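You operate a simulated robot arm through the tools that you are given. There is no shell and no other tool. Be economical: measure what you need, move in short steps, check, and stop when the job is done.

Carry out the task below with a simulated robot arm. There is one attempt and no reset: what you move stays moved.

TASK
Dust the low cabinet shelf by the cabinet light, then close up.
Fine: switch the light on first and off after; blue cloth back in its drawer, drawer shut; shut the glass door gently and latch it. What is to be rubbed or washed off counts as gone when no trace of it is left.

The check looks at the end state, three seconds after you hand in, the way a careful person would. Anything else that was tipped, shoved, dropped, spilled or broken makes it a failure. Flat cloth is picked up by pressing the open fingertips on it (5 to 10 N) and closing them slowly along it; thin cloth reads only 2 to 8 mm in the jaws.

THE ROBOT
A 6-joint arm with a two-finger gripper on a trunk, on a base that drives. Base frame: it is fixed to the floor where the robot stands at the start and does not move with it; the origin is under the middle of the robot, x ahead of it, y to its left, z up. Lengths are in m, angles in degrees, forces in N, time in s.
With the tool pointing down near the work surface it reaches from about 0.1 to 0.66 m from the robot's upright axis, wherever it stands. Its first joint turns from -166.0 to 166.0 degrees. Places, roughly: cabinet door [0.5, 0.2, 0.3]; cabinet switch [0.4, 0, 0.6]; cloths drawer [0.3, -0.5, 0.7]; dust on the low shelf [0.6, 0.2, 0.5]; high cabinet latch [0.5, 0.1, 1.5]; high glass door [0.6, 0.3, 1.6]; inside of the cloths drawer [0.4, -0.5, 0.6]; knobs drawer [0.6, -0.5, 0.4]; leads drawer [0.6, -0.5, 0.2]; low cabinet latch [0.4, 0.1, 0.7]; low glass door [0.2, 0.5, 0.6]. Payload 1.57 kg.
The tool frame sits at the grasp point between the pads (the TCP): z along the fingers, y along the line on which they close. The tips reach 0.021 m beyond it. Largest opening 0.07 m; the body of the gripper starts 0.05 m behind the TCP.
Orientation is that of the tool frame in the base frame, as [roll, pitch, yaw] about the fixed x, y, z axes, in that order (R = Rz(yaw) Ry(pitch) Rx(roll)). With the fingers straight down and closing along the base's y, the tool's x points along the base's -x, its y along +y and its z along -z.

THE INTERFACE
- The arm moves only by the tool drive_tool. Its argument "commands" is a list of rows, each an object of numbers (a shift or turn left out is 0, a gripper value left out holds the last): "wx", "wy", "wz": the turn, a rotation vector about the base's x, y, z in units of 5 degrees (1.0 is 5 degrees); "dx", "dy", "dz": the shift along the base's x, y, z in units of 40 mm (1.0 is 40 mm); "grip": the opening, from 0 (shut) to 1 (fully open). In form: [{"wx": .., "wy": .., "wz": .., "dx": .., "dy": .., "dz": .., "grip": ..}, ...]. A call has 1 to 8 rows; each row shifts and turns the commanded pose from where the row before left it. A call with a number of a shift or a turn outside -1 to 1 is refused whole. Rows are played at 5 a second. More than 0.05 m and 8.6 degrees between two rows, or a gripper value outside its range, and nothing of the call is played. Where a pose cannot be reached the arm comes as near as it can. A force on the tool above 90 N (or 10 N above the force at the start of the call, whichever is more), or a blocked arm, ends the call early, and 0.2 s more pass. The fingers move at their own pace and stop on an object; they squeeze with about 30 N. The grip force told is the motor's: it shows also when the fingers shut on nothing. Time passes only in rows, and 0.2 s behind the last, so rows that do not move let the fingers close. It gives the time, the measured TCP pose, the force on the tool (base axes), the opening and the grip force at its end, in the units of the frame above (readings bear some noise), with the torque about the TCP (base axes, N m) and any sound that the robot's microphone picked up.
- Cameras (640 x 400 px; columns grow to the right, rows downward): "scene" is now at [-0.0069, 0.1401, 1.4568]; the picture's right is [-0.28, -0.96, 0.00], its down [-0.89, 0.26, -0.36] and it looks along [0.35, -0.10, -0.93] (base axes); focal length 251 px, centre (320, 200). "wrist" rides on the gripper at [0.079, 0.004, -0.081] in the tool frame; the picture's right is [-0.05, 1.00, 0.00], its down [-0.67, -0.04, -0.75] and it looks along [-0.74, -0.04, 0.67] (tool axes); focal length 256 px, centre (320, 200). There is no depth. A picture from a camera that has moved, and an enlarged one, comes with that camera's place and axes in the base frame and with its lens.
- grab_frame(camera): a new picture of that camera. The clock stands still meanwhile.
- base_move(legs): drives the robot by 1 to 6 legs, each [ahead, left, turn to the left] in m, m and degrees, along the robot's own axes; the way and the turn of a leg run together, so that a leg with both is an arc; at most 1.5 m and 180 degrees a leg. The arm and the cameras ride along, it lands a little off, and it stops where it bumps. It gives what a move gives.
- aim_head(pan, tilt): turns the head with the scene camera to pan (to the left, within 155 degrees either way) and tilt (down, from -29 to 69), counted from straight ahead of the robot. It gives what a move gives.
- inspect(camera, box): a new picture of the part [left, top, right, bottom] of that camera's present view, enlarged. The clock stands still meanwhile.
- sign_off(): hands the job in; it is judged then, once.

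Work in short steps. Places have to be worked out from the pictures, the camera data and where the tool is seen: move nearer, look again, correct. Check each grasp and each placing, and mend what went wrong. You have 120 turns and 82 pictures in all, those below and enlarged ones among them. Open the gripper and draw the arm clear of the work before you hand the job in, unless the task says otherwise.

The tools are called after ">>>" as a command line: name --argument value ..., lists and objects as JSON in quotes. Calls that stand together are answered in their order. drive_tool: Moves the arm, as the interface text tells. Its arguments: {"type":"object","properties":{"commands":{"type":"array","items":{"type":"object","properties":{"wx":{"type":"number"},"wy":{"type":"number"},"wz":{"type":"number"},"dx":{"type":"number"},"dy":{"type":"number"},"dz":{"type":"number"},"grip":{"type":"number"}}}}},"required":["commands"]} The other tools are called the same way: base_move (legs) drives the base; aim_head (pan, tilt) turns the head that bears the scene camera; grab_frame (camera) takes a picture; inspect (camera, box) takes an enlarged picture of a part of a camera's view; sign_off () hands the job in.

At the start:

```text
t: 0.0
tcp_pos: [0.3868, 0.1103, 0.9704]
tcp_rot: [-180.0, 0.1, 179.9]
force: [0.1, 1.2, 0.5]
wrist_torque: [0.0, 0.04, 0.02]
grip_width: 0.0702
gripper_force: 0.1
robot x, y, heading: [0.0004, -0.0017, 0.0]
head pan, tilt: [-16.3, 68.8]
```

scene: 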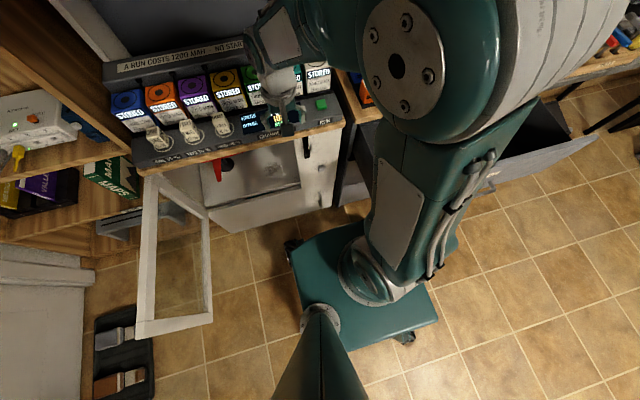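
wrist: 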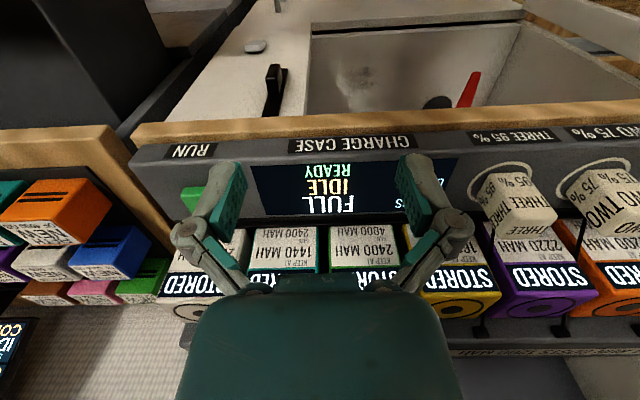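

I'll start by looking at the cabinet from the head, with less tilt, to get my bearings.

>>> aim_head --pan 15 --tilt 50

>>> grab_frame --camera "scene"

>>> aim_head --pan -60 --tilt 50

>>> grab_frame --camera "scene"

```text
t: 1.0
tcp_pos: [0.3873, 0.1099, 0.9704]
tcp_rot: [-179.8, 0.0, 180.0]
force: [0.6, -0.4, 0.7]
wrist_torque: [0.01, -0.05, 0.02]
grip_width: 0.07
gripper_force: 0.0
robot x, y, heading: [0.0026, -0.0006, 0.3]
head pan, tilt: [15.0, 50.0]
```

```text
79 pictures are left
camera scene: at [0.0138, 0.1758, 1.4787], right [0.26, -0.97, 0.0], down [-0.74, -0.2, -0.64], along [0.62, 0.16, -0.77], focal length 251 px, centre (320, 200)
```

scene: 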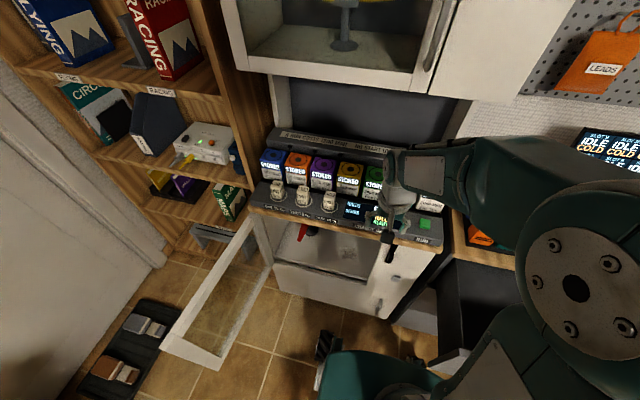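

```text
t: 2.4
tcp_pos: [0.387, 0.1101, 0.9697]
tcp_rot: [-180.0, 0.0, 179.9]
force: [0.3, 1.1, 0.0]
wrist_torque: [0.02, 0.05, 0.01]
grip_width: 0.07
gripper_force: 0.0
robot x, y, heading: [0.0027, 0.0007, 0.1]
head pan, tilt: [-60.0, 50.0]
```

```text
78 pictures are left
camera scene: at [-0.022, 0.0892, 1.4788], right [-0.87, -0.5, 0.0], down [-0.38, 0.66, -0.64], along [0.32, -0.56, -0.77], focal length 251 px, centre (320, 200)
```

scene: 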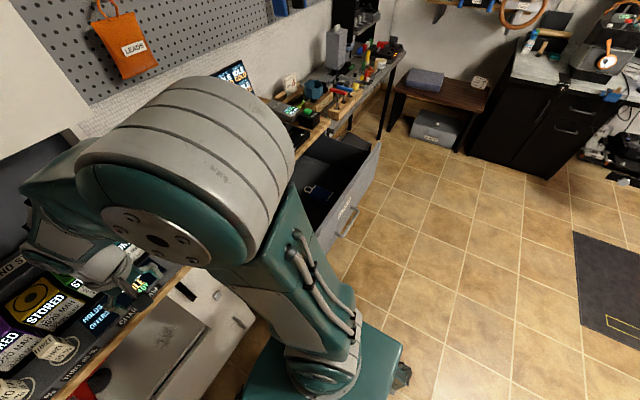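

The low glass door already stands open and the drawer on the right looks open too. I'll look closer at the drawer.

>>> inspect --camera "scene" --box '[260, 100, 420, 260]'

>>> aim_head --pan 5 --tilt 55

>>> inspect --camera "scene" --box '[160, 120, 440, 380]'

```text
2.50 times, centred on (340, 180) of scene
camera zoom: at [-0.022, 0.0892, 1.4788], right [-0.87, -0.5, 0.0], down [-0.38, 0.66, -0.64], along [0.32, -0.56, -0.77], focal length 628 px, centre (270, 250)
```

zoom: 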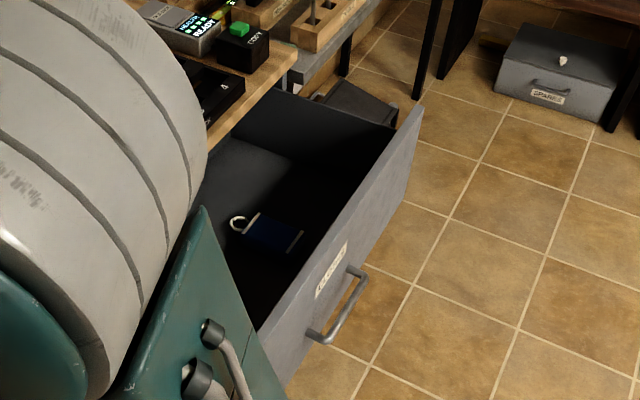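

```text
t: 3.8
tcp_pos: [0.3872, 0.1097, 0.9691]
tcp_rot: [-180.0, 0.0, -180.0]
force: [0.1, 0.8, 0.5]
wrist_torque: [0.01, 0.0, 0.0]
grip_width: 0.0697
gripper_force: 0.1
robot x, y, heading: [0.0015, -0.0009, 0.0]
head pan, tilt: [5.0, 55.0]
```

```text
1.54 times, centred on (300, 250) of scene
camera zoom: at [0.0113, 0.1622, 1.4722], right [0.09, -1.0, 0.0], down [-0.82, -0.07, -0.57], along [0.57, 0.05, -0.82], focal length 386 px, centre (351, 123)
```

zoom: 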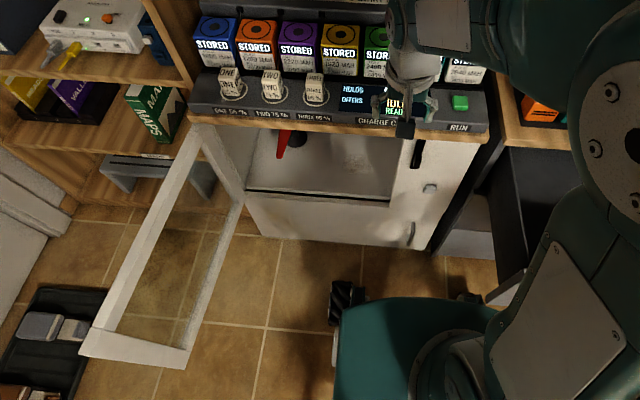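

Before backing the base up, I'll check what lies behind and to the right of it.

>>> aim_head --pan -150 --tilt 45

>>> grab_frame --camera "scene"

```text
t: 6.2
tcp_pos: [0.3872, 0.1103, 0.9696]
tcp_rot: [-179.9, 0.0, -180.0]
force: [0.1, 0.0, -0.2]
wrist_torque: [0.0, 0.0, 0.01]
grip_width: 0.0697
gripper_force: 0.0
robot x, y, heading: [0.002, 0.0041, -0.0]
head pan, tilt: [-150.0, 45.0]
```

```text
75 pictures are left
camera scene: at [-0.1311, 0.1152, 1.4858], right [-0.5, 0.87, 0.0], down [0.61, 0.35, -0.71], along [-0.61, -0.35, -0.71], focal length 251 px, centre (320, 200)
```

scene: 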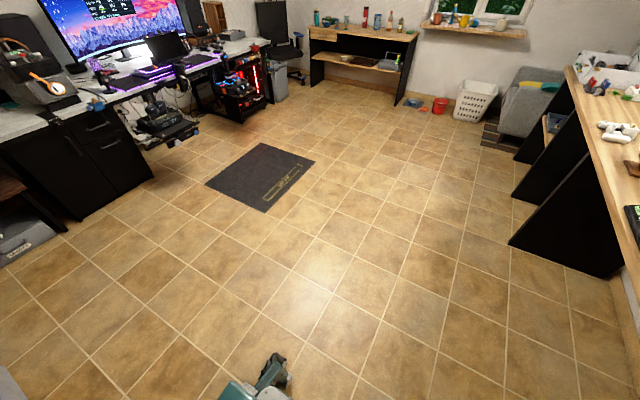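

Plenty of free floor behind. I back up 0.25 m and start pitching the tool forward (camera ends up below, image upside down).

>>> base_move --legs '[[-0.25, 0, 0]]'

>>> drive_tool --commands '[{"wy": -1, "dz": -0.5}, {"wy": -1, "dz": -0.5}, {"wy": -1, "dz": -0.5}, {"wy": -1, "dz": -0.5}, {"wy": -1, "dz": -0.5}, {"wy": -1, "dz": -0.5}, {"wy": -1, "dz": -0.5}, {"wy": -1, "dz": -0.5}]'

>>> aim_head --pan 0 --tilt 45

>>> grab_frame --camera "wrist"

>>> grab_frame --camera "scene"

```text
t: 8.0
tcp_pos: [0.1363, 0.1098, 0.9693]
tcp_rot: [-179.9, 0.0, 179.9]
force: [0.5, -1.3, -1.3]
wrist_torque: [-0.02, -0.02, 0.01]
grip_width: 0.0702
gripper_force: 0.1
robot x, y, heading: [-0.2508, 0.0009, -0.0]
head pan, tilt: [-150.0, 45.0]
```

```text
t: 9.8
tcp_pos: [0.1389, 0.1018, 0.8326]
tcp_rot: [-178.0, 36.2, -180.0]
force: [0.2, 1.6, -0.1]
wrist_torque: [-0.03, 0.03, -0.04]
grip_width: 0.0702
gripper_force: 0.1
out of reach, approached as far as the arm can: row 5, 6, 7, 8
robot x, y, heading: [-0.2499, 0.0007, -0.0]
head pan, tilt: [-150.0, 45.0]
```

```text
t: 12.2
tcp_pos: [0.1387, 0.1019, 0.8344]
tcp_rot: [-178.0, 36.2, 179.9]
force: [-0.1, -0.6, -0.3]
wrist_torque: [0.01, 0.01, -0.03]
grip_width: 0.0699
gripper_force: 0.0
robot x, y, heading: [-0.2508, -0.003, 0.0]
head pan, tilt: [0.0, 45.0]
```

```text
74 pictures are left
camera wrist: at [0.0281, 0.1094, 0.8531], right [0.06, 1.0, 0.0], down [0.1, -0.01, 1.0], along [0.99, -0.06, -0.1], focal length 256 px, centre (320, 200)
```

wrist: 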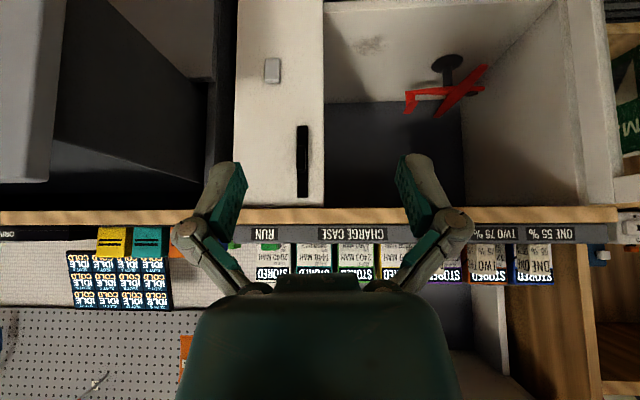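

```text
73 pictures are left
camera scene: at [-0.2299, 0.1561, 1.4856], right [0.0, -1.0, 0.0], down [-0.71, 0.0, -0.71], along [0.71, 0.0, -0.71], focal length 251 px, centre (320, 200)
```

scene: 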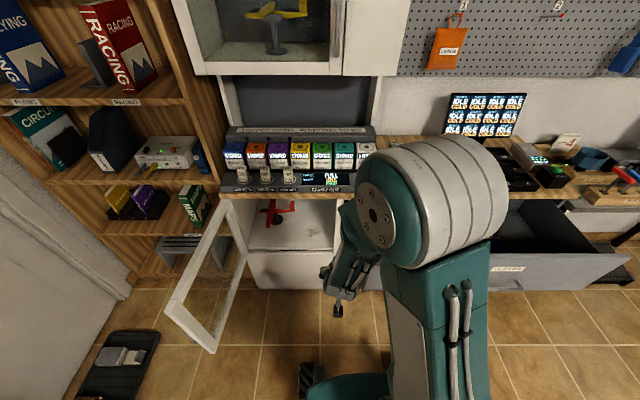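

The picture gives: rocker switch ≈ (0.45, 0.0, 0.578), latch bar vertical at y≈0.055, z 0.68–0.81, shelf floor z≈0.44, dust near (0.58, 0.19). I zoom in for details.

>>> inspect --camera "wrist" --box '[230, 30, 350, 230]'

>>> inspect --camera "wrist" --box '[320, 0, 620, 220]'

```text
2.00 times, centred on (290, 130) of wrist
camera zoom: at [0.0281, 0.1094, 0.8531], right [0.06, 1.0, 0.0], down [0.1, -0.01, 1.0], along [0.99, -0.06, -0.1], focal length 512 px, centre (380, 340)
```

zoom: 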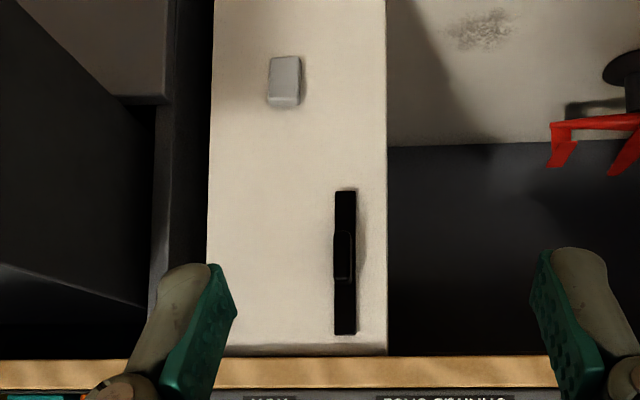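

```text
1.82 times, centred on (470, 110) of wrist
camera zoom: at [0.0281, 0.1094, 0.8531], right [0.06, 1.0, 0.0], down [0.1, -0.01, 1.0], along [0.99, -0.06, -0.1], focal length 465 px, centre (47, 364)
```

zoom: 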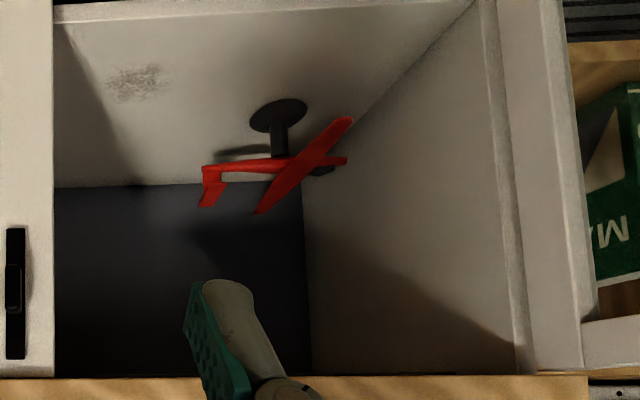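

The latch is a turn-bar pivoted at its middle (vertical now = open). I close the fingers and bring the tool forward-pointing in front of the rocker.

>>> drive_tool --commands '[{"dx": 0.6, "dy": -0.3, "dz": -0.8, "wy": -0.5, "grip": 0}, {"dx": 0.6, "dy": -0.3, "dz": -0.8, "wy": -0.5}, {"dx": 0.6, "dy": -0.3, "dz": -0.8, "wy": -1}, {"dx": 0.6, "dy": -0.3, "dz": -0.8, "wy": -1}, {"dx": 0.5, "dy": -0.3, "dz": -0.8, "wy": -1}, {"dx": 0.5, "dy": -0.3, "dz": -0.8, "wy": -1}, {"dx": 0.4, "dy": -0.3, "dz": -0.8, "wy": -1}, {"dx": 0.4, "dy": -0.3, "dz": -0.8, "wy": -1}]'

```text
t: 14.0
tcp_pos: [0.3845, 0.0648, 0.6285]
tcp_rot: [-164.4, 69.9, -168.4]
force: [0.0, 0.5, 0.1]
wrist_torque: [0.02, 0.01, 0.01]
grip_width: 0.0002
gripper_force: 28.5
out of reach, approached as far as the arm can: row 2, 3, 4, 5, 6, 7, 8
robot x, y, heading: [-0.2533, 0.0018, -0.2]
head pan, tilt: [0.0, 45.0]
```

The commanded pose is a bit too folded to reach; I continue forward and level out.

>>> drive_tool --commands '[{"dx": 0.6, "wy": -1}, {"dx": 0.6, "wy": -1}, {"dx": 0.4, "wy": -1}, {}, {}]'

>>> grab_frame --camera "wrist"

```text
t: 14.6
tcp_pos: [0.4328, 0.0805, 0.6234]
tcp_rot: [-158.1, 80.0, -161.9]
force: [-24.1, -0.8, 7.9]
wrist_torque: [0.03, -0.27, 0.08]
grip_width: 0.0
gripper_force: 28.2
out of reach, approached as far as the arm can: row 1, 2
robot x, y, heading: [-0.2489, -0.0043, 0.3]
head pan, tilt: [0.0, 45.0]
stopped in row 3: the force on the tool passed its limit at 128 N (the readings are from after the stop); the commanded pose is now the measured one
```

```text
70 pictures are left
camera wrist: at [0.3395, 0.0864, 0.5587], right [0.07, 1.0, -0.01], down [-0.62, 0.05, 0.78], along [0.78, -0.05, 0.63], focal length 256 px, centre (320, 200)
```

wrist: 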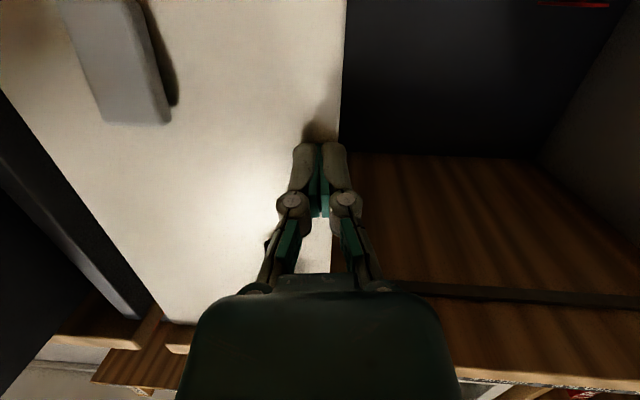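

I bumped the cabinet face (front plane x≈0.454). The arm was too folded, so I back the base off by 0.12 m (arm riding along) and then approach again in small steps.

>>> base_move --legs '[[-0.12, 0, 0]]'

>>> drive_tool --commands '[{"dy": -0.5, "dz": -0.3}, {"dy": -0.5, "dz": -0.3}, {"dy": -0.5, "dz": -0.3}, {"dy": -0.5, "dz": -0.2}]'

```text
t: 15.9
tcp_pos: [0.3126, 0.0825, 0.6245]
tcp_rot: [-157.9, 80.2, -161.5]
force: [0.4, -0.1, 0.5]
wrist_torque: [0.01, -0.01, 0.0]
grip_width: 0.0
gripper_force: 29.5
robot x, y, heading: [-0.3717, 0.0023, 0.3]
head pan, tilt: [0.0, 45.0]
```

```text
t: 16.9
tcp_pos: [0.3093, 0.0669, 0.5809]
tcp_rot: [-157.3, 80.0, -162.1]
force: [0.6, -0.5, -0.5]
wrist_torque: [-0.03, -0.04, -0.01]
grip_width: 0.0
gripper_force: 28.9
out of reach, approached as far as the arm can: row 1, 2, 3, 4
robot x, y, heading: [-0.3726, 0.0008, -0.0]
head pan, tilt: [0.0, 45.0]
```

Sideways motion is limited in this posture, so I'll let the base do it: undo the pending lateral command, then slide the base right by 0.067 m.

>>> drive_tool --commands '[{"dy": 0.8}, {"dy": 0.8}]'

>>> base_move --legs '[[0, -0.075, 0]]'

>>> grab_frame --camera "scene"

>>> grab_frame --camera "wrist"

```text
t: 17.5
tcp_pos: [0.3107, 0.1324, 0.579]
tcp_rot: [-157.9, 80.2, -161.5]
force: [0.1, -1.2, -0.3]
wrist_torque: [0.01, 0.0, -0.01]
grip_width: 0.0002
gripper_force: 29.2
robot x, y, heading: [-0.3728, 0.001, 0.3]
head pan, tilt: [0.0, 45.0]
```

```text
t: 18.5
tcp_pos: [0.3092, 0.0712, 0.5768]
tcp_rot: [-154.3, 80.1, -157.8]
force: [-0.1, 0.5, 1.1]
wrist_torque: [-0.02, -0.01, -0.12]
grip_width: 0.0
gripper_force: 28.9
robot x, y, heading: [-0.3699, -0.0676, 0.1]
head pan, tilt: [0.0, 45.0]
```

```text
69 pictures are left
camera scene: at [-0.3504, 0.1116, 1.4829], right [0.0, -1.0, 0.02], down [-0.71, -0.01, -0.71], along [0.71, -0.01, -0.71], focal length 251 px, centre (320, 200)
```

scene: 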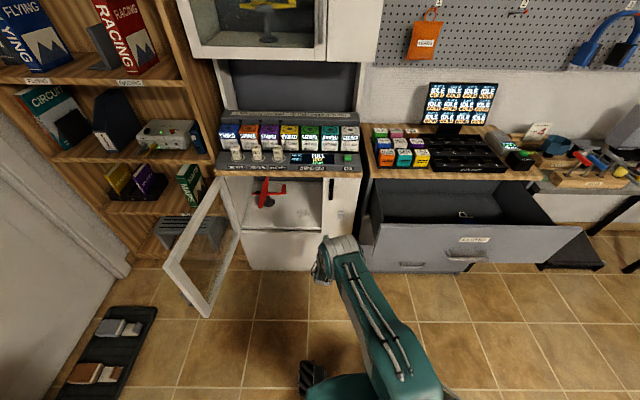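

```text
68 pictures are left
camera wrist: at [0.2166, 0.0759, 0.5123], right [0.06, 1.0, -0.02], down [-0.63, 0.06, 0.78], along [0.78, -0.04, 0.63], focal length 256 px, centre (320, 200)
```

wrist: 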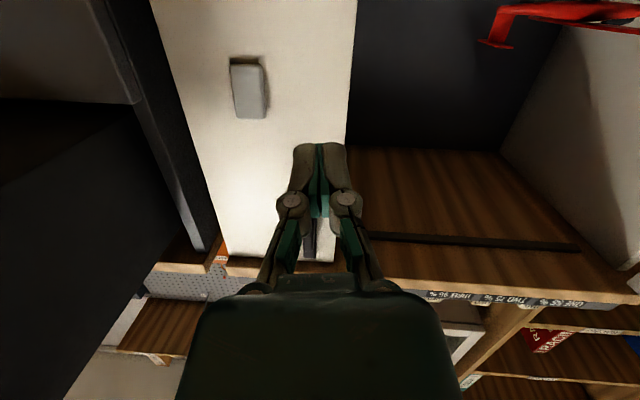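

Rocker still lies to the right of the tool by ~0.07; slide the base once more.

>>> base_move --legs '[[0, -0.073, 0]]'

>>> drive_tool --commands '[{"dx": 0.5}, {"dx": 0.5}, {"dx": 0.5}]'

>>> grab_frame --camera "wrist"

```text
t: 19.6
tcp_pos: [0.3088, 0.0019, 0.5784]
tcp_rot: [-156.4, 80.2, -160.0]
force: [-0.7, 0.2, 0.4]
wrist_torque: [-0.02, 0.0, -0.08]
grip_width: 0.0001
gripper_force: 28.9
robot x, y, heading: [-0.3716, -0.1357, 0.2]
head pan, tilt: [0.0, 45.0]
```

```text
t: 20.4
tcp_pos: [0.3679, -0.0045, 0.5791]
tcp_rot: [-159.9, 80.3, -163.3]
force: [0.9, -0.8, 0.3]
wrist_torque: [-0.01, 0.0, 0.03]
grip_width: 0.0
gripper_force: 28.4
robot x, y, heading: [-0.3703, -0.1327, 0.1]
head pan, tilt: [0.0, 45.0]
```

```text
67 pictures are left
camera wrist: at [0.2757, 0.0012, 0.5153], right [0.06, 1.0, -0.01], down [-0.63, 0.04, 0.78], along [0.77, -0.05, 0.63], focal length 256 px, centre (320, 200)
```

wrist: 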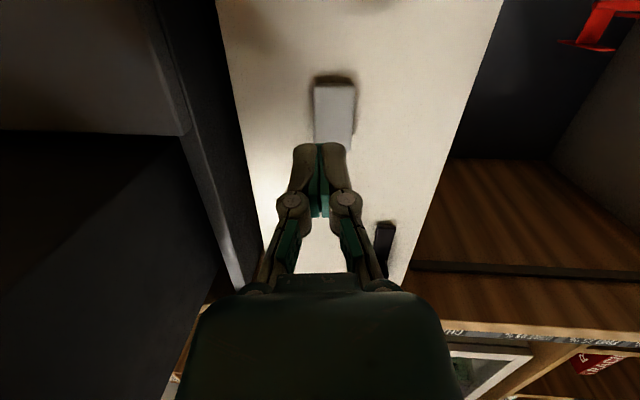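

The rocker's lower end stands proud (z≈0.56, y≈0.00). I advance to press the lower half gently.

>>> drive_tool --commands '[{"dx": 0.4, "dy": 0.12, "dz": -0.25}, {"dx": 0.4}, {"dx": 0.2}, {"dx": 0.15}, {}]'

>>> grab_frame --camera "wrist"

```text
t: 21.6
tcp_pos: [0.4146, 0.0011, 0.5708]
tcp_rot: [-159.4, 80.4, -162.9]
force: [-1.2, -0.1, 0.2]
wrist_torque: [-0.03, 0.0, 0.02]
grip_width: 0.0
gripper_force: 29.1
robot x, y, heading: [-0.3729, -0.1344, 0.3]
head pan, tilt: [0.0, 45.0]
```

```text
66 pictures are left
camera wrist: at [0.3228, 0.0066, 0.5057], right [0.06, 1.0, -0.01], down [-0.63, 0.04, 0.78], along [0.77, -0.05, 0.63], focal length 256 px, centre (320, 200)
```

wrist: 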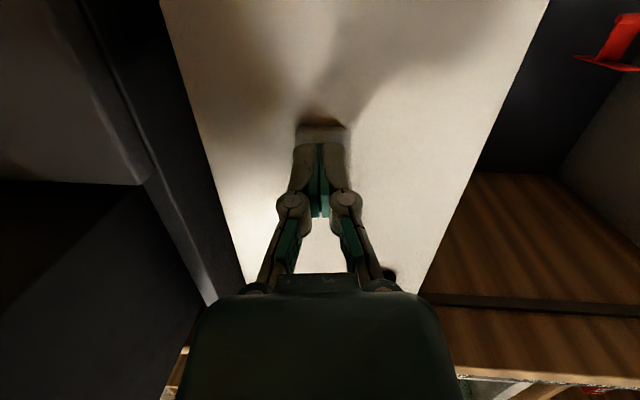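

Nearly touching; push on in small steps while watching force and sound.

>>> drive_tool --commands '[{"dx": 0.1, "dz": -0.1}, {"dx": 0.1}, {}]'

```text
t: 22.4
tcp_pos: [0.4185, 0.0003, 0.571]
tcp_rot: [-159.7, 80.3, -163.1]
force: [0.3, 0.1, -0.2]
wrist_torque: [0.0, -0.02, 0.02]
grip_width: 0.0001
gripper_force: 28.7
out of reach, approached as far as the arm can: row 1
robot x, y, heading: [-0.3714, -0.1378, 0.3]
head pan, tilt: [0.0, 45.0]
```

>>> drive_tool --commands '[{"dx": 0.1, "dz": 0.1}, {"dx": 0.1}, {"dx": 0.1}, {}]'

>>> grab_frame --camera "wrist"

```text
t: 23.4
tcp_pos: [0.4206, 0.0004, 0.5768]
tcp_rot: [-160.0, 80.1, -163.3]
force: [-32.8, -5.0, 3.9]
wrist_torque: [0.05, -0.2, 0.07]
grip_width: 0.0
gripper_force: 28.7
out of reach, approached as far as the arm can: row 1, 3
robot x, y, heading: [-0.3749, -0.1335, 0.2]
head pan, tilt: [0.0, 45.0]
```

```text
65 pictures are left
camera wrist: at [0.3281, 0.0065, 0.5112], right [0.06, 1.0, -0.01], down [-0.63, 0.04, 0.78], along [0.78, -0.05, 0.63], focal length 256 px, centre (320, 200)
```

wrist: 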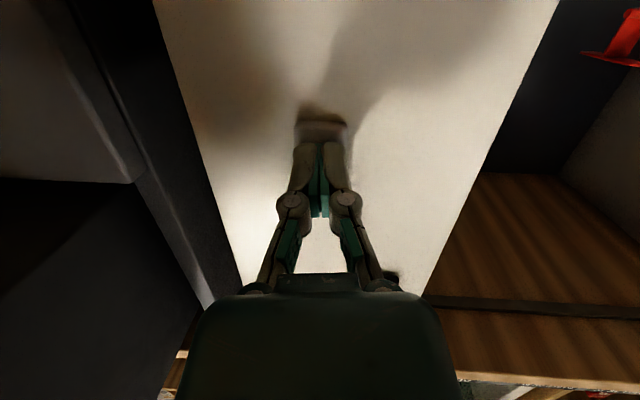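

33 N at the middle with no click. I back off and look at the rocker profile.

>>> drive_tool --commands '[{"dx": -0.5}, {"dx": -0.5}, {"dx": -0.5, "dz": 0.2}, {}]'

>>> inspect --camera "wrist" --box '[260, 30, 420, 170]'

```text
t: 24.4
tcp_pos: [0.3625, 0.0007, 0.586]
tcp_rot: [-159.6, 80.4, -163.0]
force: [0.9, 0.6, -0.4]
wrist_torque: [-0.01, 0.01, 0.03]
grip_width: 0.0001
gripper_force: 28.4
robot x, y, heading: [-0.3719, -0.1307, 0.3]
head pan, tilt: [0.0, 45.0]
```

```text
2.86 times, centred on (340, 100) of wrist
camera zoom: at [0.2704, 0.0063, 0.5213], right [0.06, 1.0, -0.01], down [-0.63, 0.04, 0.78], along [0.77, -0.05, 0.63], focal length 731 px, centre (263, 486)
```

zoom: 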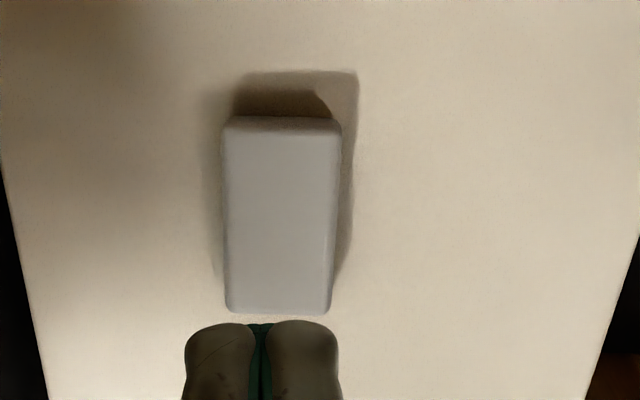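

The lower end is indeed proud (z 0.56), top nearly flush at 0.606. I must press lower; I test whether z≈0.566 is reachable here.

>>> drive_tool --commands '[{"dz": -0.4}, {"dz": -0.25, "dx": 0.4}, {"dx": 0.5}, {}]'

```text
t: 25.4
tcp_pos: [0.3974, 0.0025, 0.5603]
tcp_rot: [-159.7, 80.4, -163.2]
force: [-0.4, 0.7, 0.1]
wrist_torque: [0.02, -0.03, -0.04]
grip_width: 0.0001
gripper_force: 28.2
robot x, y, heading: [-0.3732, -0.1371, -0.2]
head pan, tilt: [0.0, 45.0]
```

Reachable. Now raise 5 mm and push in the lower end.

>>> drive_tool --commands '[{"dz": 0.12, "dx": 0.3}, {"dx": 0.2}, {"dx": 0.15}, {"dx": 0.1}, {"dx": 0.1}, {}]'

>>> grab_frame --camera "wrist"

```text
t: 26.8
tcp_pos: [0.4155, 0.0016, 0.5662]
tcp_rot: [-159.7, 80.3, -163.1]
force: [-0.1, 0.8, 0.6]
wrist_torque: [-0.01, -0.03, -0.01]
grip_width: 0.0001
gripper_force: 28.4
out of reach, approached as far as the arm can: row 2, 3, 5
robot x, y, heading: [-0.3719, -0.1297, 0.4]
head pan, tilt: [0.0, 45.0]
```

```text
63 pictures are left
camera wrist: at [0.3227, 0.0068, 0.5015], right [0.06, 1.0, -0.01], down [-0.63, 0.04, 0.78], along [0.77, -0.05, 0.63], focal length 256 px, centre (320, 200)
```

wrist: 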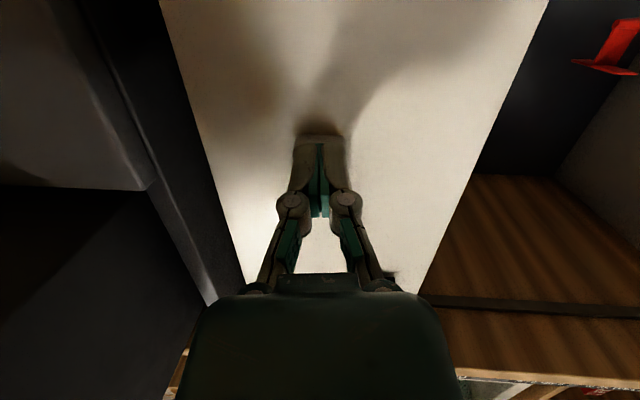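

This is the outer reach limit. I retract 0.06, drive the base 0.06 ahead, and press again.

>>> drive_tool --commands '[{"dx": -0.9}, {"dx": -0.9}, {}]'

>>> base_move --legs '[[0.06, 0, 0]]'

```text
t: 27.6
tcp_pos: [0.3411, 0.0014, 0.5681]
tcp_rot: [-159.6, 80.5, -163.1]
force: [0.8, 0.1, 0.3]
wrist_torque: [-0.02, 0.0, 0.0]
grip_width: 0.0002
gripper_force: 29.0
robot x, y, heading: [-0.3696, -0.1317, -0.1]
head pan, tilt: [0.0, 45.0]
heard: click
```

```text
t: 28.5
tcp_pos: [0.4008, 0.0017, 0.5673]
tcp_rot: [-159.6, 80.4, -163.0]
force: [0.7, -1.1, 0.5]
wrist_torque: [-0.01, -0.02, 0.04]
grip_width: 0.0
gripper_force: 28.2
robot x, y, heading: [-0.3129, -0.1331, 0.3]
head pan, tilt: [0.0, 45.0]
```

A click was heard during the retract; let me see the switch and whether the light is on.

>>> inspect --camera "scene" --box '[170, 120, 410, 300]'

>>> grab_frame --camera "wrist"

```text
2.22 times, centred on (290, 210) of scene
camera zoom: at [-0.2908, 0.0226, 1.4856], right [0.0, -1.0, 0.0], down [-0.71, 0.0, -0.71], along [0.71, 0.0, -0.71], focal length 558 px, centre (387, 178)
```

zoom: 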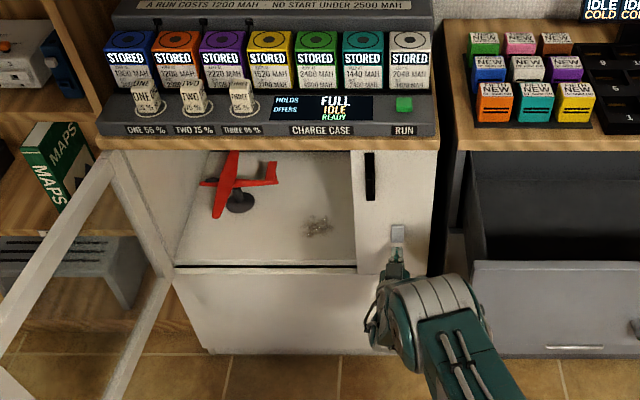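

```text
61 pictures are left
camera wrist: at [0.308, 0.0068, 0.5023], right [0.06, 1.0, -0.01], down [-0.63, 0.04, 0.78], along [0.77, -0.05, 0.63], focal length 256 px, centre (320, 200)
```

wrist: 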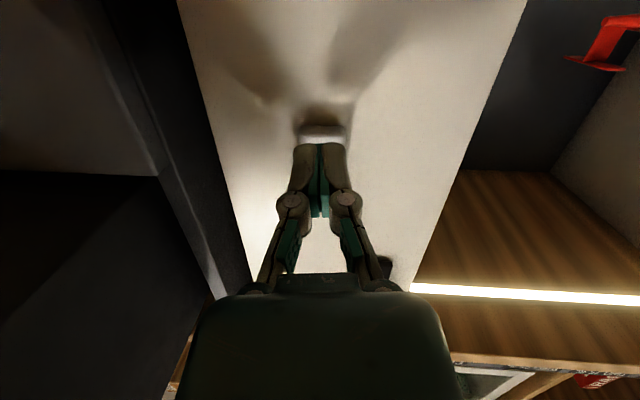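

The light strip is lit. Now to the drawer: back off, raise the tool and turn it downward.

>>> base_move --legs '[[-0.2, -0.1, 0]]'

>>> drive_tool --commands '[{"dz": 1, "wy": 1}, {"dz": 1, "wy": 1}, {"dz": 1, "wy": 1}, {"dz": 1, "wy": 1}, {"dz": 1, "wy": 1}, {"dz": 1, "wy": 1}, {"dz": 1, "wy": 1}, {"dz": 1, "wy": 1}]'

>>> drive_tool --commands '[{"dz": 0.5, "wy": 1, "grip": 1}, {"dz": 0.5, "wy": 1}, {"wy": 1}, {"wy": 1}, {"wy": 1}, {"wy": 1}, {"wy": 1}, {"wy": 1}]'

```text
t: 30.2
tcp_pos: [0.202, -0.0943, 0.568]
tcp_rot: [-158.9, 80.4, -162.1]
force: [-0.6, -0.2, 0.1]
wrist_torque: [0.02, 0.01, -0.04]
grip_width: 0.0
gripper_force: 28.3
robot x, y, heading: [-0.5107, -0.2298, 0.3]
head pan, tilt: [0.0, 45.0]
```

```text
t: 30.7
tcp_pos: [0.1803, -0.0982, 0.5874]
tcp_rot: [-167.3, 70.7, -169.9]
force: [2.9, 1.3, -31.0]
wrist_torque: [0.27, -0.31, -0.03]
grip_width: 0.0002
gripper_force: 28.6
robot x, y, heading: [-0.5122, -0.238, 0.6]
head pan, tilt: [0.0, 45.0]
stopped in row 2: the force on the tool passed its limit at 119 N (the readings are from after the stop); the commanded pose is now the measured one
```

```text
t: 31.0
tcp_pos: [0.1722, -0.0924, 0.5875]
tcp_rot: [-169.0, 67.5, -170.6]
force: [-0.4, 12.1, -27.6]
wrist_torque: [0.91, -0.15, -0.11]
grip_width: 0.0553
gripper_force: 0.1
robot x, y, heading: [-0.5096, -0.2353, 0.3]
head pan, tilt: [0.0, 45.0]
stopped in row 1: the force on the tool passed its limit at 121 N (the readings are from after the stop); the commanded pose is now the measured one
```

Something above blocks the gripper — probably the open drawer's edge/handle. Look.

>>> grab_frame --camera "scene"

>>> grab_frame --camera "wrist"

```text
60 pictures are left
camera scene: at [-0.4886, -0.0748, 1.4851], right [0.01, -1.0, 0.0], down [-0.71, -0.01, -0.7], along [0.7, 0.0, -0.71], focal length 251 px, centre (320, 200)
```

scene: 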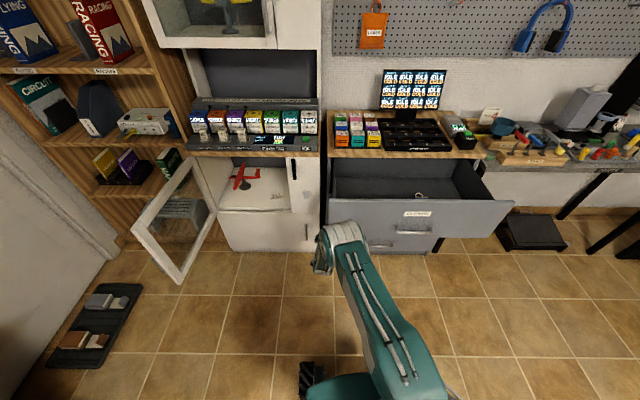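

```text
59 pictures are left
camera wrist: at [0.0662, -0.0909, 0.5456], right [0.03, 1.0, -0.02], down [-0.44, 0.04, 0.9], along [0.9, -0.02, 0.44], focal length 256 px, centre (320, 200)
```

wrist: 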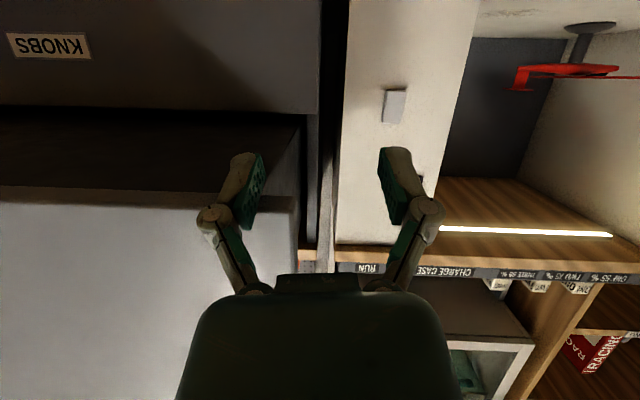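

The right finger is beneath the drawer's front-left corner. I lower slightly, then slide the base left and back before raising.

>>> drive_tool --commands '[{"dz": -0.5}, {"dz": -0.3, "grip": 0}, {}]'

>>> base_move --legs '[[-0.2, 0.05, 0]]'

>>> drive_tool --commands '[{"dz": 1, "wy": 1, "grip": 1}, {"dz": 1, "wy": 1}, {"dz": 1, "wy": 1}, {"dz": 1, "wy": 1}, {"dz": 1, "wy": 1}, {"dz": 1, "wy": 1}, {"dz": 1, "wy": 1}, {"dz": 1, "wy": 1}]'

>>> drive_tool --commands '[{"dz": 1, "wy": 1}, {"dz": 0.5, "wy": 1}, {"wy": 1}, {"wy": 1}, {"wy": 1}, {"wy": 1}, {}]'

```text
t: 31.8
tcp_pos: [0.174, -0.0935, 0.5612]
tcp_rot: [-168.8, 68.2, -170.5]
force: [-0.6, -0.3, 0.1]
wrist_torque: [0.02, -0.02, 0.0]
grip_width: 0.0001
gripper_force: 28.6
robot x, y, heading: [-0.5129, -0.2333, 0.6]
head pan, tilt: [0.0, 45.0]
```

```text
t: 33.5
tcp_pos: [-0.0304, -0.0482, 0.5623]
tcp_rot: [-169.0, 68.2, -170.9]
force: [0.5, -1.1, -0.8]
wrist_torque: [-0.01, 0.0, -0.02]
grip_width: 0.0001
gripper_force: 28.7
robot x, y, heading: [-0.7172, -0.1858, 0.4]
head pan, tilt: [0.0, 45.0]
```

```text
t: 35.3
tcp_pos: [-0.03, -0.0496, 0.8804]
tcp_rot: [-173.9, 28.7, -174.2]
force: [-2.5, 3.0, -1.2]
wrist_torque: [-0.14, -0.13, -0.13]
grip_width: 0.0702
gripper_force: 0.0
robot x, y, heading: [-0.715, -0.1844, 0.6]
head pan, tilt: [0.0, 45.0]
```

```text
t: 36.9
tcp_pos: [-0.0297, -0.0472, 0.9421]
tcp_rot: [-177.6, -1.6, -176.6]
force: [-1.2, -0.2, -0.7]
wrist_torque: [0.04, 0.01, -0.04]
grip_width: 0.0701
gripper_force: 0.1
robot x, y, heading: [-0.7149, -0.187, 0.3]
head pan, tilt: [0.0, 45.0]
```

Clear now. I retract the tool towards the robot and drive in front of the drawer (cloth est. ≈ (0.38, −0.60)).

>>> drive_tool --commands '[{"dx": -1}, {"dx": -1}, {"dx": -1}, {"dx": -1}, {"dx": -1}, {"dx": -1}, {}]'

>>> base_move --legs '[[0, -0.51, 0], [0.55, 0, 0]]'

>>> aim_head --pan 5 --tilt 60

>>> grab_frame --camera "scene"

>>> grab_frame --camera "wrist"

```text
t: 38.5
tcp_pos: [-0.27, -0.0453, 0.9428]
tcp_rot: [-177.6, -1.5, -176.6]
force: [0.1, -0.5, 0.3]
wrist_torque: [0.0, 0.02, 0.01]
grip_width: 0.0702
gripper_force: 0.0
robot x, y, heading: [-0.7192, -0.1869, 0.3]
head pan, tilt: [0.0, 45.0]
```

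```text
t: 44.1
tcp_pos: [0.2766, -0.5286, 0.943]
tcp_rot: [-177.6, -1.4, -175.6]
force: [-0.3, -0.5, -0.4]
wrist_torque: [-0.01, -0.03, -0.01]
grip_width: 0.0701
gripper_force: 0.1
robot x, y, heading: [-0.1661, -0.6791, 1.5]
head pan, tilt: [0.0, 45.0]
```

```text
t: 44.9
tcp_pos: [0.2754, -0.5304, 0.9424]
tcp_rot: [-177.5, -1.5, -175.7]
force: [-0.1, -0.3, -0.1]
wrist_torque: [0.01, 0.01, -0.02]
grip_width: 0.0699
gripper_force: 0.1
robot x, y, heading: [-0.1676, -0.6798, 1.3]
head pan, tilt: [5.0, 60.0]
```

```text
58 pictures are left
camera scene: at [-0.1647, -0.5161, 1.4662], right [0.11, -0.99, 0.0], down [-0.86, -0.1, -0.5], along [0.5, 0.05, -0.87], focal length 251 px, centre (320, 200)
```

scene: 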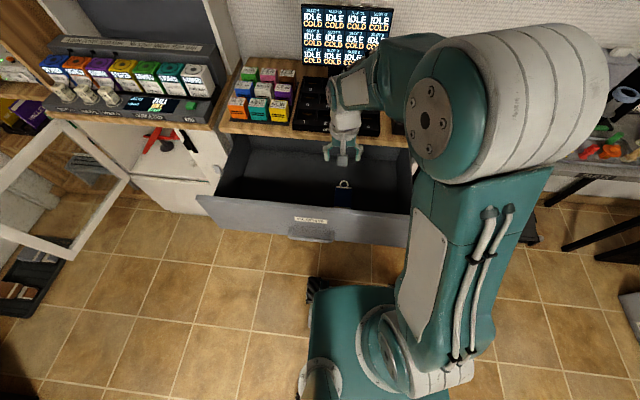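

```text
57 pictures are left
camera wrist: at [0.1987, -0.5276, 1.0269], right [-0.02, 1.0, -0.04], down [0.68, 0.05, 0.73], along [0.73, -0.01, -0.68], focal length 256 px, centre (320, 200)
```

wrist: 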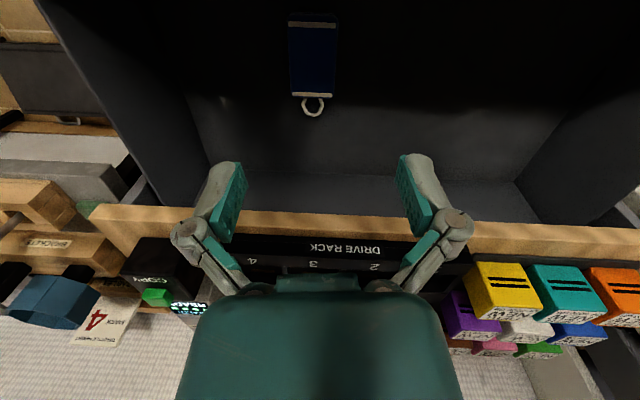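

Cloth: folded, lying x≈0.28–0.40, y≈−0.553, drawer floor z≈0.60, with a loop on the far side. I level the tool and come above it at x≈0.335.

>>> drive_tool --commands '[{"wx": 0.52, "wy": -0.26, "wz": -0.86, "dx": 0.7, "dy": -0.3, "dz": -0.5}, {"dx": 0.7, "dy": -0.3, "dz": -0.8}, {"dz": -0.9}, {"dz": -0.9}, {"dz": -0.9}, {}]'

>>> grab_frame --camera "wrist"

>>> grab_frame --camera "scene"

```text
t: 46.3
tcp_pos: [0.3347, -0.5524, 0.783]
tcp_rot: [179.9, -0.1, -180.0]
force: [0.7, 0.1, 0.1]
wrist_torque: [-0.01, -0.03, 0.01]
grip_width: 0.0704
gripper_force: 0.1
robot x, y, heading: [-0.1677, -0.677, 1.4]
head pan, tilt: [5.0, 60.0]
```

```text
56 pictures are left
camera wrist: at [0.2551, -0.5496, 0.8653], right [0.05, 1.0, 0.0], down [0.67, -0.04, 0.74], along [0.74, -0.04, -0.67], focal length 256 px, centre (320, 200)
```

wrist: 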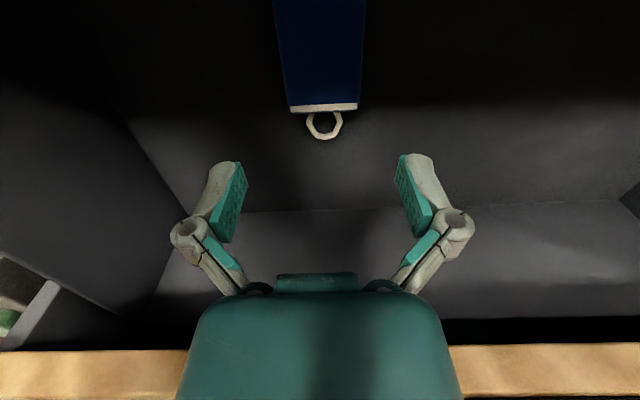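

```text
55 pictures are left
camera scene: at [-0.1642, -0.5161, 1.4661], right [0.11, -0.99, 0.0], down [-0.86, -0.1, -0.5], along [0.5, 0.05, -0.87], focal length 251 px, centre (320, 200)
```

scene: 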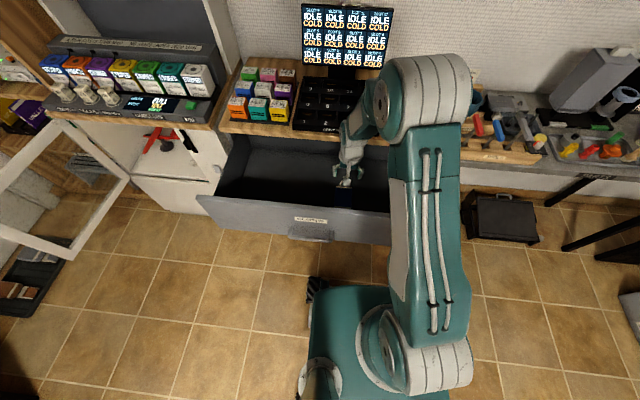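

The elbow stays above the counter. I continue down in the drawer with the jaws at ~50 mm, watching force.

>>> drive_tool --commands '[{"dz": -0.8, "grip": 0.75}, {"dz": -0.8}, {"dz": -0.8}, {"dz": -0.4}, {}]'

>>> grab_frame --camera "wrist"

>>> grab_frame --camera "scene"

```text
t: 47.5
tcp_pos: [0.3317, -0.5536, 0.6717]
tcp_rot: [179.9, -0.1, 180.0]
force: [0.3, -0.3, 0.4]
wrist_torque: [-0.01, 0.03, 0.01]
grip_width: 0.0523
gripper_force: 0.0
robot x, y, heading: [-0.168, -0.6798, 1.3]
head pan, tilt: [5.0, 60.0]
```

```text
54 pictures are left
camera wrist: at [0.2535, -0.5497, 0.7536], right [0.05, 1.0, 0.0], down [0.67, -0.04, 0.74], along [0.74, -0.04, -0.67], focal length 256 px, centre (320, 200)
```

wrist: 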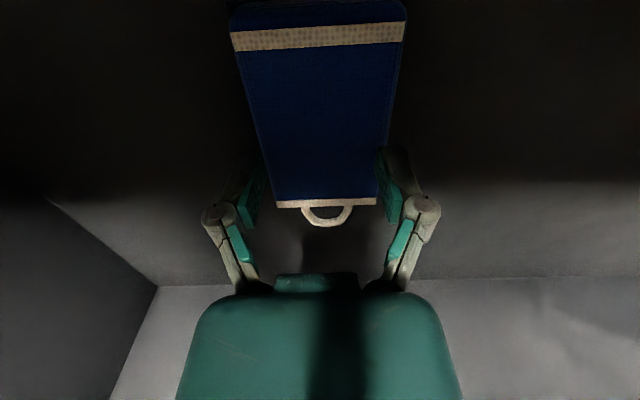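

```text
53 pictures are left
camera scene: at [-0.1641, -0.5161, 1.4661], right [0.11, -0.99, 0.0], down [-0.86, -0.1, -0.5], along [0.5, 0.05, -0.87], focal length 251 px, centre (320, 200)
```

scene: 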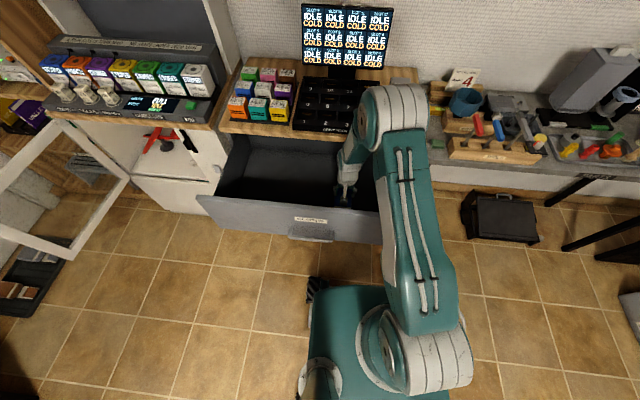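

Cloth top appears around z≈0.62; tips are at 0.651 now. Descend in 4 mm steps until contact.

>>> drive_tool --commands '[{"dz": -0.15}, {"dz": -0.15}, {"dz": -0.15}, {"dz": -0.1}, {}]'

```text
t: 48.7
tcp_pos: [0.3324, -0.5534, 0.6527]
tcp_rot: [179.7, 0.3, 180.0]
force: [3.1, -0.8, 53.5]
wrist_torque: [0.4, 0.01, 0.04]
grip_width: 0.0717
gripper_force: 29.8
robot x, y, heading: [-0.165, -0.6768, 1.7]
head pan, tilt: [5.0, 60.0]
```

Too much force (53 N); contact began near z≈0.655. I ease up a few mm to get 5–10 N.

>>> drive_tool --commands '[{"dz": 0.15, "grip": 0.75}, {}]'

```text
t: 49.3
tcp_pos: [0.3313, -0.5532, 0.657]
tcp_rot: [179.7, 0.0, 179.9]
force: [-2.8, -0.2, 44.9]
wrist_torque: [0.06, 0.05, 0.01]
grip_width: 0.0654
gripper_force: 29.6
robot x, y, heading: [-0.1695, -0.6788, 1.4]
head pan, tilt: [5.0, 60.0]
```

>>> drive_tool --commands '[{"dz": 0.1}, {}]'

>>> grab_frame --camera "wrist"

```text
t: 49.9
tcp_pos: [0.3309, -0.5542, 0.6599]
tcp_rot: [179.8, 0.0, 180.0]
force: [2.4, 1.9, 26.0]
wrist_torque: [0.14, -0.06, -0.02]
grip_width: 0.0614
gripper_force: 14.3
robot x, y, heading: [-0.1689, -0.6828, 1.5]
head pan, tilt: [5.0, 60.0]
```

```text
52 pictures are left
camera wrist: at [0.2518, -0.55, 0.7421], right [0.05, 1.0, 0.0], down [0.67, -0.04, 0.74], along [0.74, -0.04, -0.67], focal length 256 px, centre (320, 200)
```

wrist: 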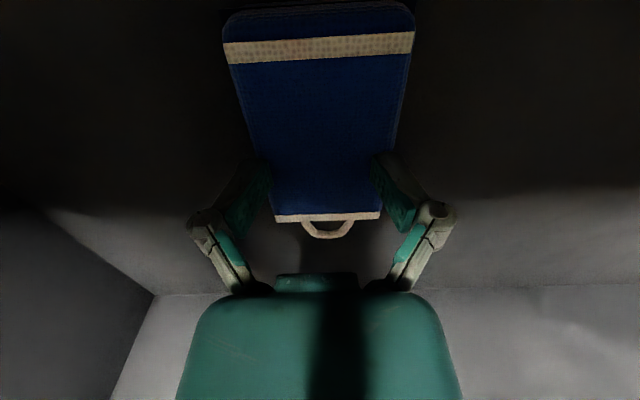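

26 N still. Raise ~2.5 mm to reach ~8 N, then close slowly.

>>> drive_tool --commands '[{"dz": 0.065}, {}]'

```text
t: 50.5
tcp_pos: [0.3313, -0.5538, 0.6622]
tcp_rot: [179.7, -0.2, -180.0]
force: [1.3, 1.6, 30.9]
wrist_torque: [0.17, -0.02, -0.04]
grip_width: 0.0572
gripper_force: 22.0
robot x, y, heading: [-0.1693, -0.6772, 1.5]
head pan, tilt: [5.0, 60.0]
```

>>> drive_tool --commands '[{"dz": 0.075}, {}]'

```text
t: 51.1
tcp_pos: [0.3316, -0.5534, 0.6641]
tcp_rot: [179.9, -0.3, 180.0]
force: [-0.6, 0.4, 8.1]
wrist_torque: [0.1, 0.03, 0.0]
grip_width: 0.054
gripper_force: 8.0
robot x, y, heading: [-0.1672, -0.6791, 1.5]
head pan, tilt: [5.0, 60.0]
```

8 N now. Close slowly along the cloth.

>>> drive_tool --commands '[{"grip": 0.65}, {"grip": 0.55}, {"grip": 0.45}, {"grip": 0.35}, {"grip": 0.25}, {"grip": 0.15}, {"grip": 0.05}, {"grip": 0}]'

```text
t: 52.9
tcp_pos: [0.3321, -0.5552, 0.6698]
tcp_rot: [179.7, 0.2, 179.8]
force: [3.2, -21.1, 55.1]
wrist_torque: [-0.43, -0.01, 0.02]
grip_width: 0.006
gripper_force: 28.5
robot x, y, heading: [-0.1645, -0.6769, 1.3]
head pan, tilt: [5.0, 60.0]
```

Jaws read 6 mm: cloth seems to be in. Lift slowly and check.

>>> drive_tool --commands '[{"dz": 0.3}, {"dz": 0.5}, {"dz": 0.8}, {"dz": 0.8}, {}]'

>>> grab_frame --camera "wrist"

```text
t: 54.1
tcp_pos: [0.3305, -0.5511, 0.7603]
tcp_rot: [179.9, -0.2, 180.0]
force: [0.3, 0.1, -0.5]
wrist_torque: [0.0, 0.03, 0.02]
grip_width: 0.0
gripper_force: 29.5
robot x, y, heading: [-0.1656, -0.6796, 1.5]
head pan, tilt: [5.0, 60.0]
```

```text
51 pictures are left
camera wrist: at [0.2514, -0.5481, 0.8435], right [0.05, 1.0, 0.0], down [0.67, -0.04, 0.74], along [0.74, -0.04, -0.67], focal length 256 px, centre (320, 200)
```

wrist: 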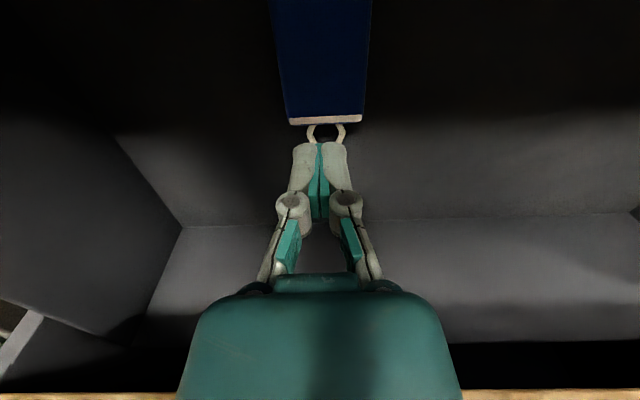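

It slipped: as the jaws close the tips reach deeper, so the force rose to 55 N. I retry with narrower jaws and raise while closing to keep 5–10 N.

>>> drive_tool --commands '[{"dz": -0.8, "grip": 0.5}, {"dz": -0.8}, {"dz": -0.5}, {"dz": -0.15}, {}]'

```text
t: 55.3
tcp_pos: [0.3319, -0.5531, 0.6692]
tcp_rot: [179.9, -0.1, -180.0]
force: [0.8, 0.2, 0.4]
wrist_torque: [0.01, -0.01, -0.02]
grip_width: 0.0349
gripper_force: 0.1
robot x, y, heading: [-0.169, -0.6815, 1.4]
head pan, tilt: [5.0, 60.0]
```

>>> drive_tool --commands '[{"dz": -0.05}, {"dz": -0.05}, {}]'

```text
t: 56.1
tcp_pos: [0.3335, -0.5525, 0.6693]
tcp_rot: [179.8, 0.3, 180.0]
force: [-1.7, -2.3, 35.1]
wrist_torque: [-0.17, 0.04, 0.0]
grip_width: 0.0351
gripper_force: 20.2
robot x, y, heading: [-0.1643, -0.6763, 1.3]
head pan, tilt: [5.0, 60.0]
```

Contact at TCP z≈0.669. Raise 3 mm for ~8 N, then close in two small steps and read force.

>>> drive_tool --commands '[{"dz": 0.075}, {"grip": 0.42}, {}]'

```text
t: 56.9
tcp_pos: [0.3323, -0.5533, 0.6687]
tcp_rot: [179.9, -0.2, 180.0]
force: [2.8, -0.3, 7.0]
wrist_torque: [-0.04, -0.04, 0.03]
grip_width: 0.0297
gripper_force: 0.1
robot x, y, heading: [-0.1668, -0.6788, 1.4]
head pan, tilt: [5.0, 60.0]
```

>>> drive_tool --commands '[{"grip": 0.35}, {"grip": 0.28}, {"grip": 0.22}, {}]'

```text
t: 57.9
tcp_pos: [0.3326, -0.5538, 0.6697]
tcp_rot: [179.8, -0.1, 180.0]
force: [2.6, -3.1, 18.9]
wrist_torque: [-0.2, -0.09, -0.01]
grip_width: 0.0167
gripper_force: 0.0
robot x, y, heading: [-0.168, -0.6793, 1.4]
head pan, tilt: [5.0, 60.0]
```

>>> drive_tool --commands '[{"dz": 0.03, "grip": 0.17}, {"grip": 0.12}, {"dz": 0.01, "grip": 0.08}, {"grip": 0.04}, {"grip": 0}, {}]'

```text
t: 59.3
tcp_pos: [0.3313, -0.5546, 0.6709]
tcp_rot: [180.0, -0.1, 180.0]
force: [0.3, 0.2, 0.1]
wrist_torque: [0.01, -0.01, 0.04]
grip_width: 0.0
gripper_force: 29.1
robot x, y, heading: [-0.1683, -0.6785, 1.5]
head pan, tilt: [5.0, 60.0]
```

>>> drive_tool --commands '[{"dz": 0.7}, {}]'

>>> grab_frame --camera "wrist"

```text
t: 59.9
tcp_pos: [0.3321, -0.5536, 0.6998]
tcp_rot: [179.9, -0.1, 180.0]
force: [-0.6, 0.4, -0.2]
wrist_torque: [-0.02, 0.0, 0.01]
grip_width: 0.0
gripper_force: 28.0
robot x, y, heading: [-0.168, -0.6807, 1.2]
head pan, tilt: [5.0, 60.0]
```

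```text
50 pictures are left
camera wrist: at [0.253, -0.5495, 0.7817], right [0.05, 1.0, 0.0], down [0.67, -0.04, 0.74], along [0.74, -0.04, -0.67], focal length 256 px, centre (320, 200)
```

wrist: 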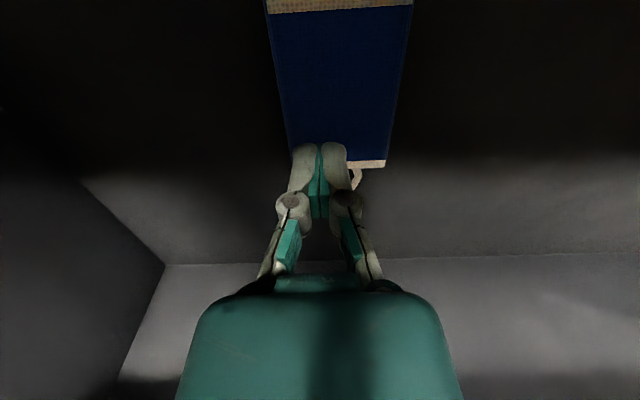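

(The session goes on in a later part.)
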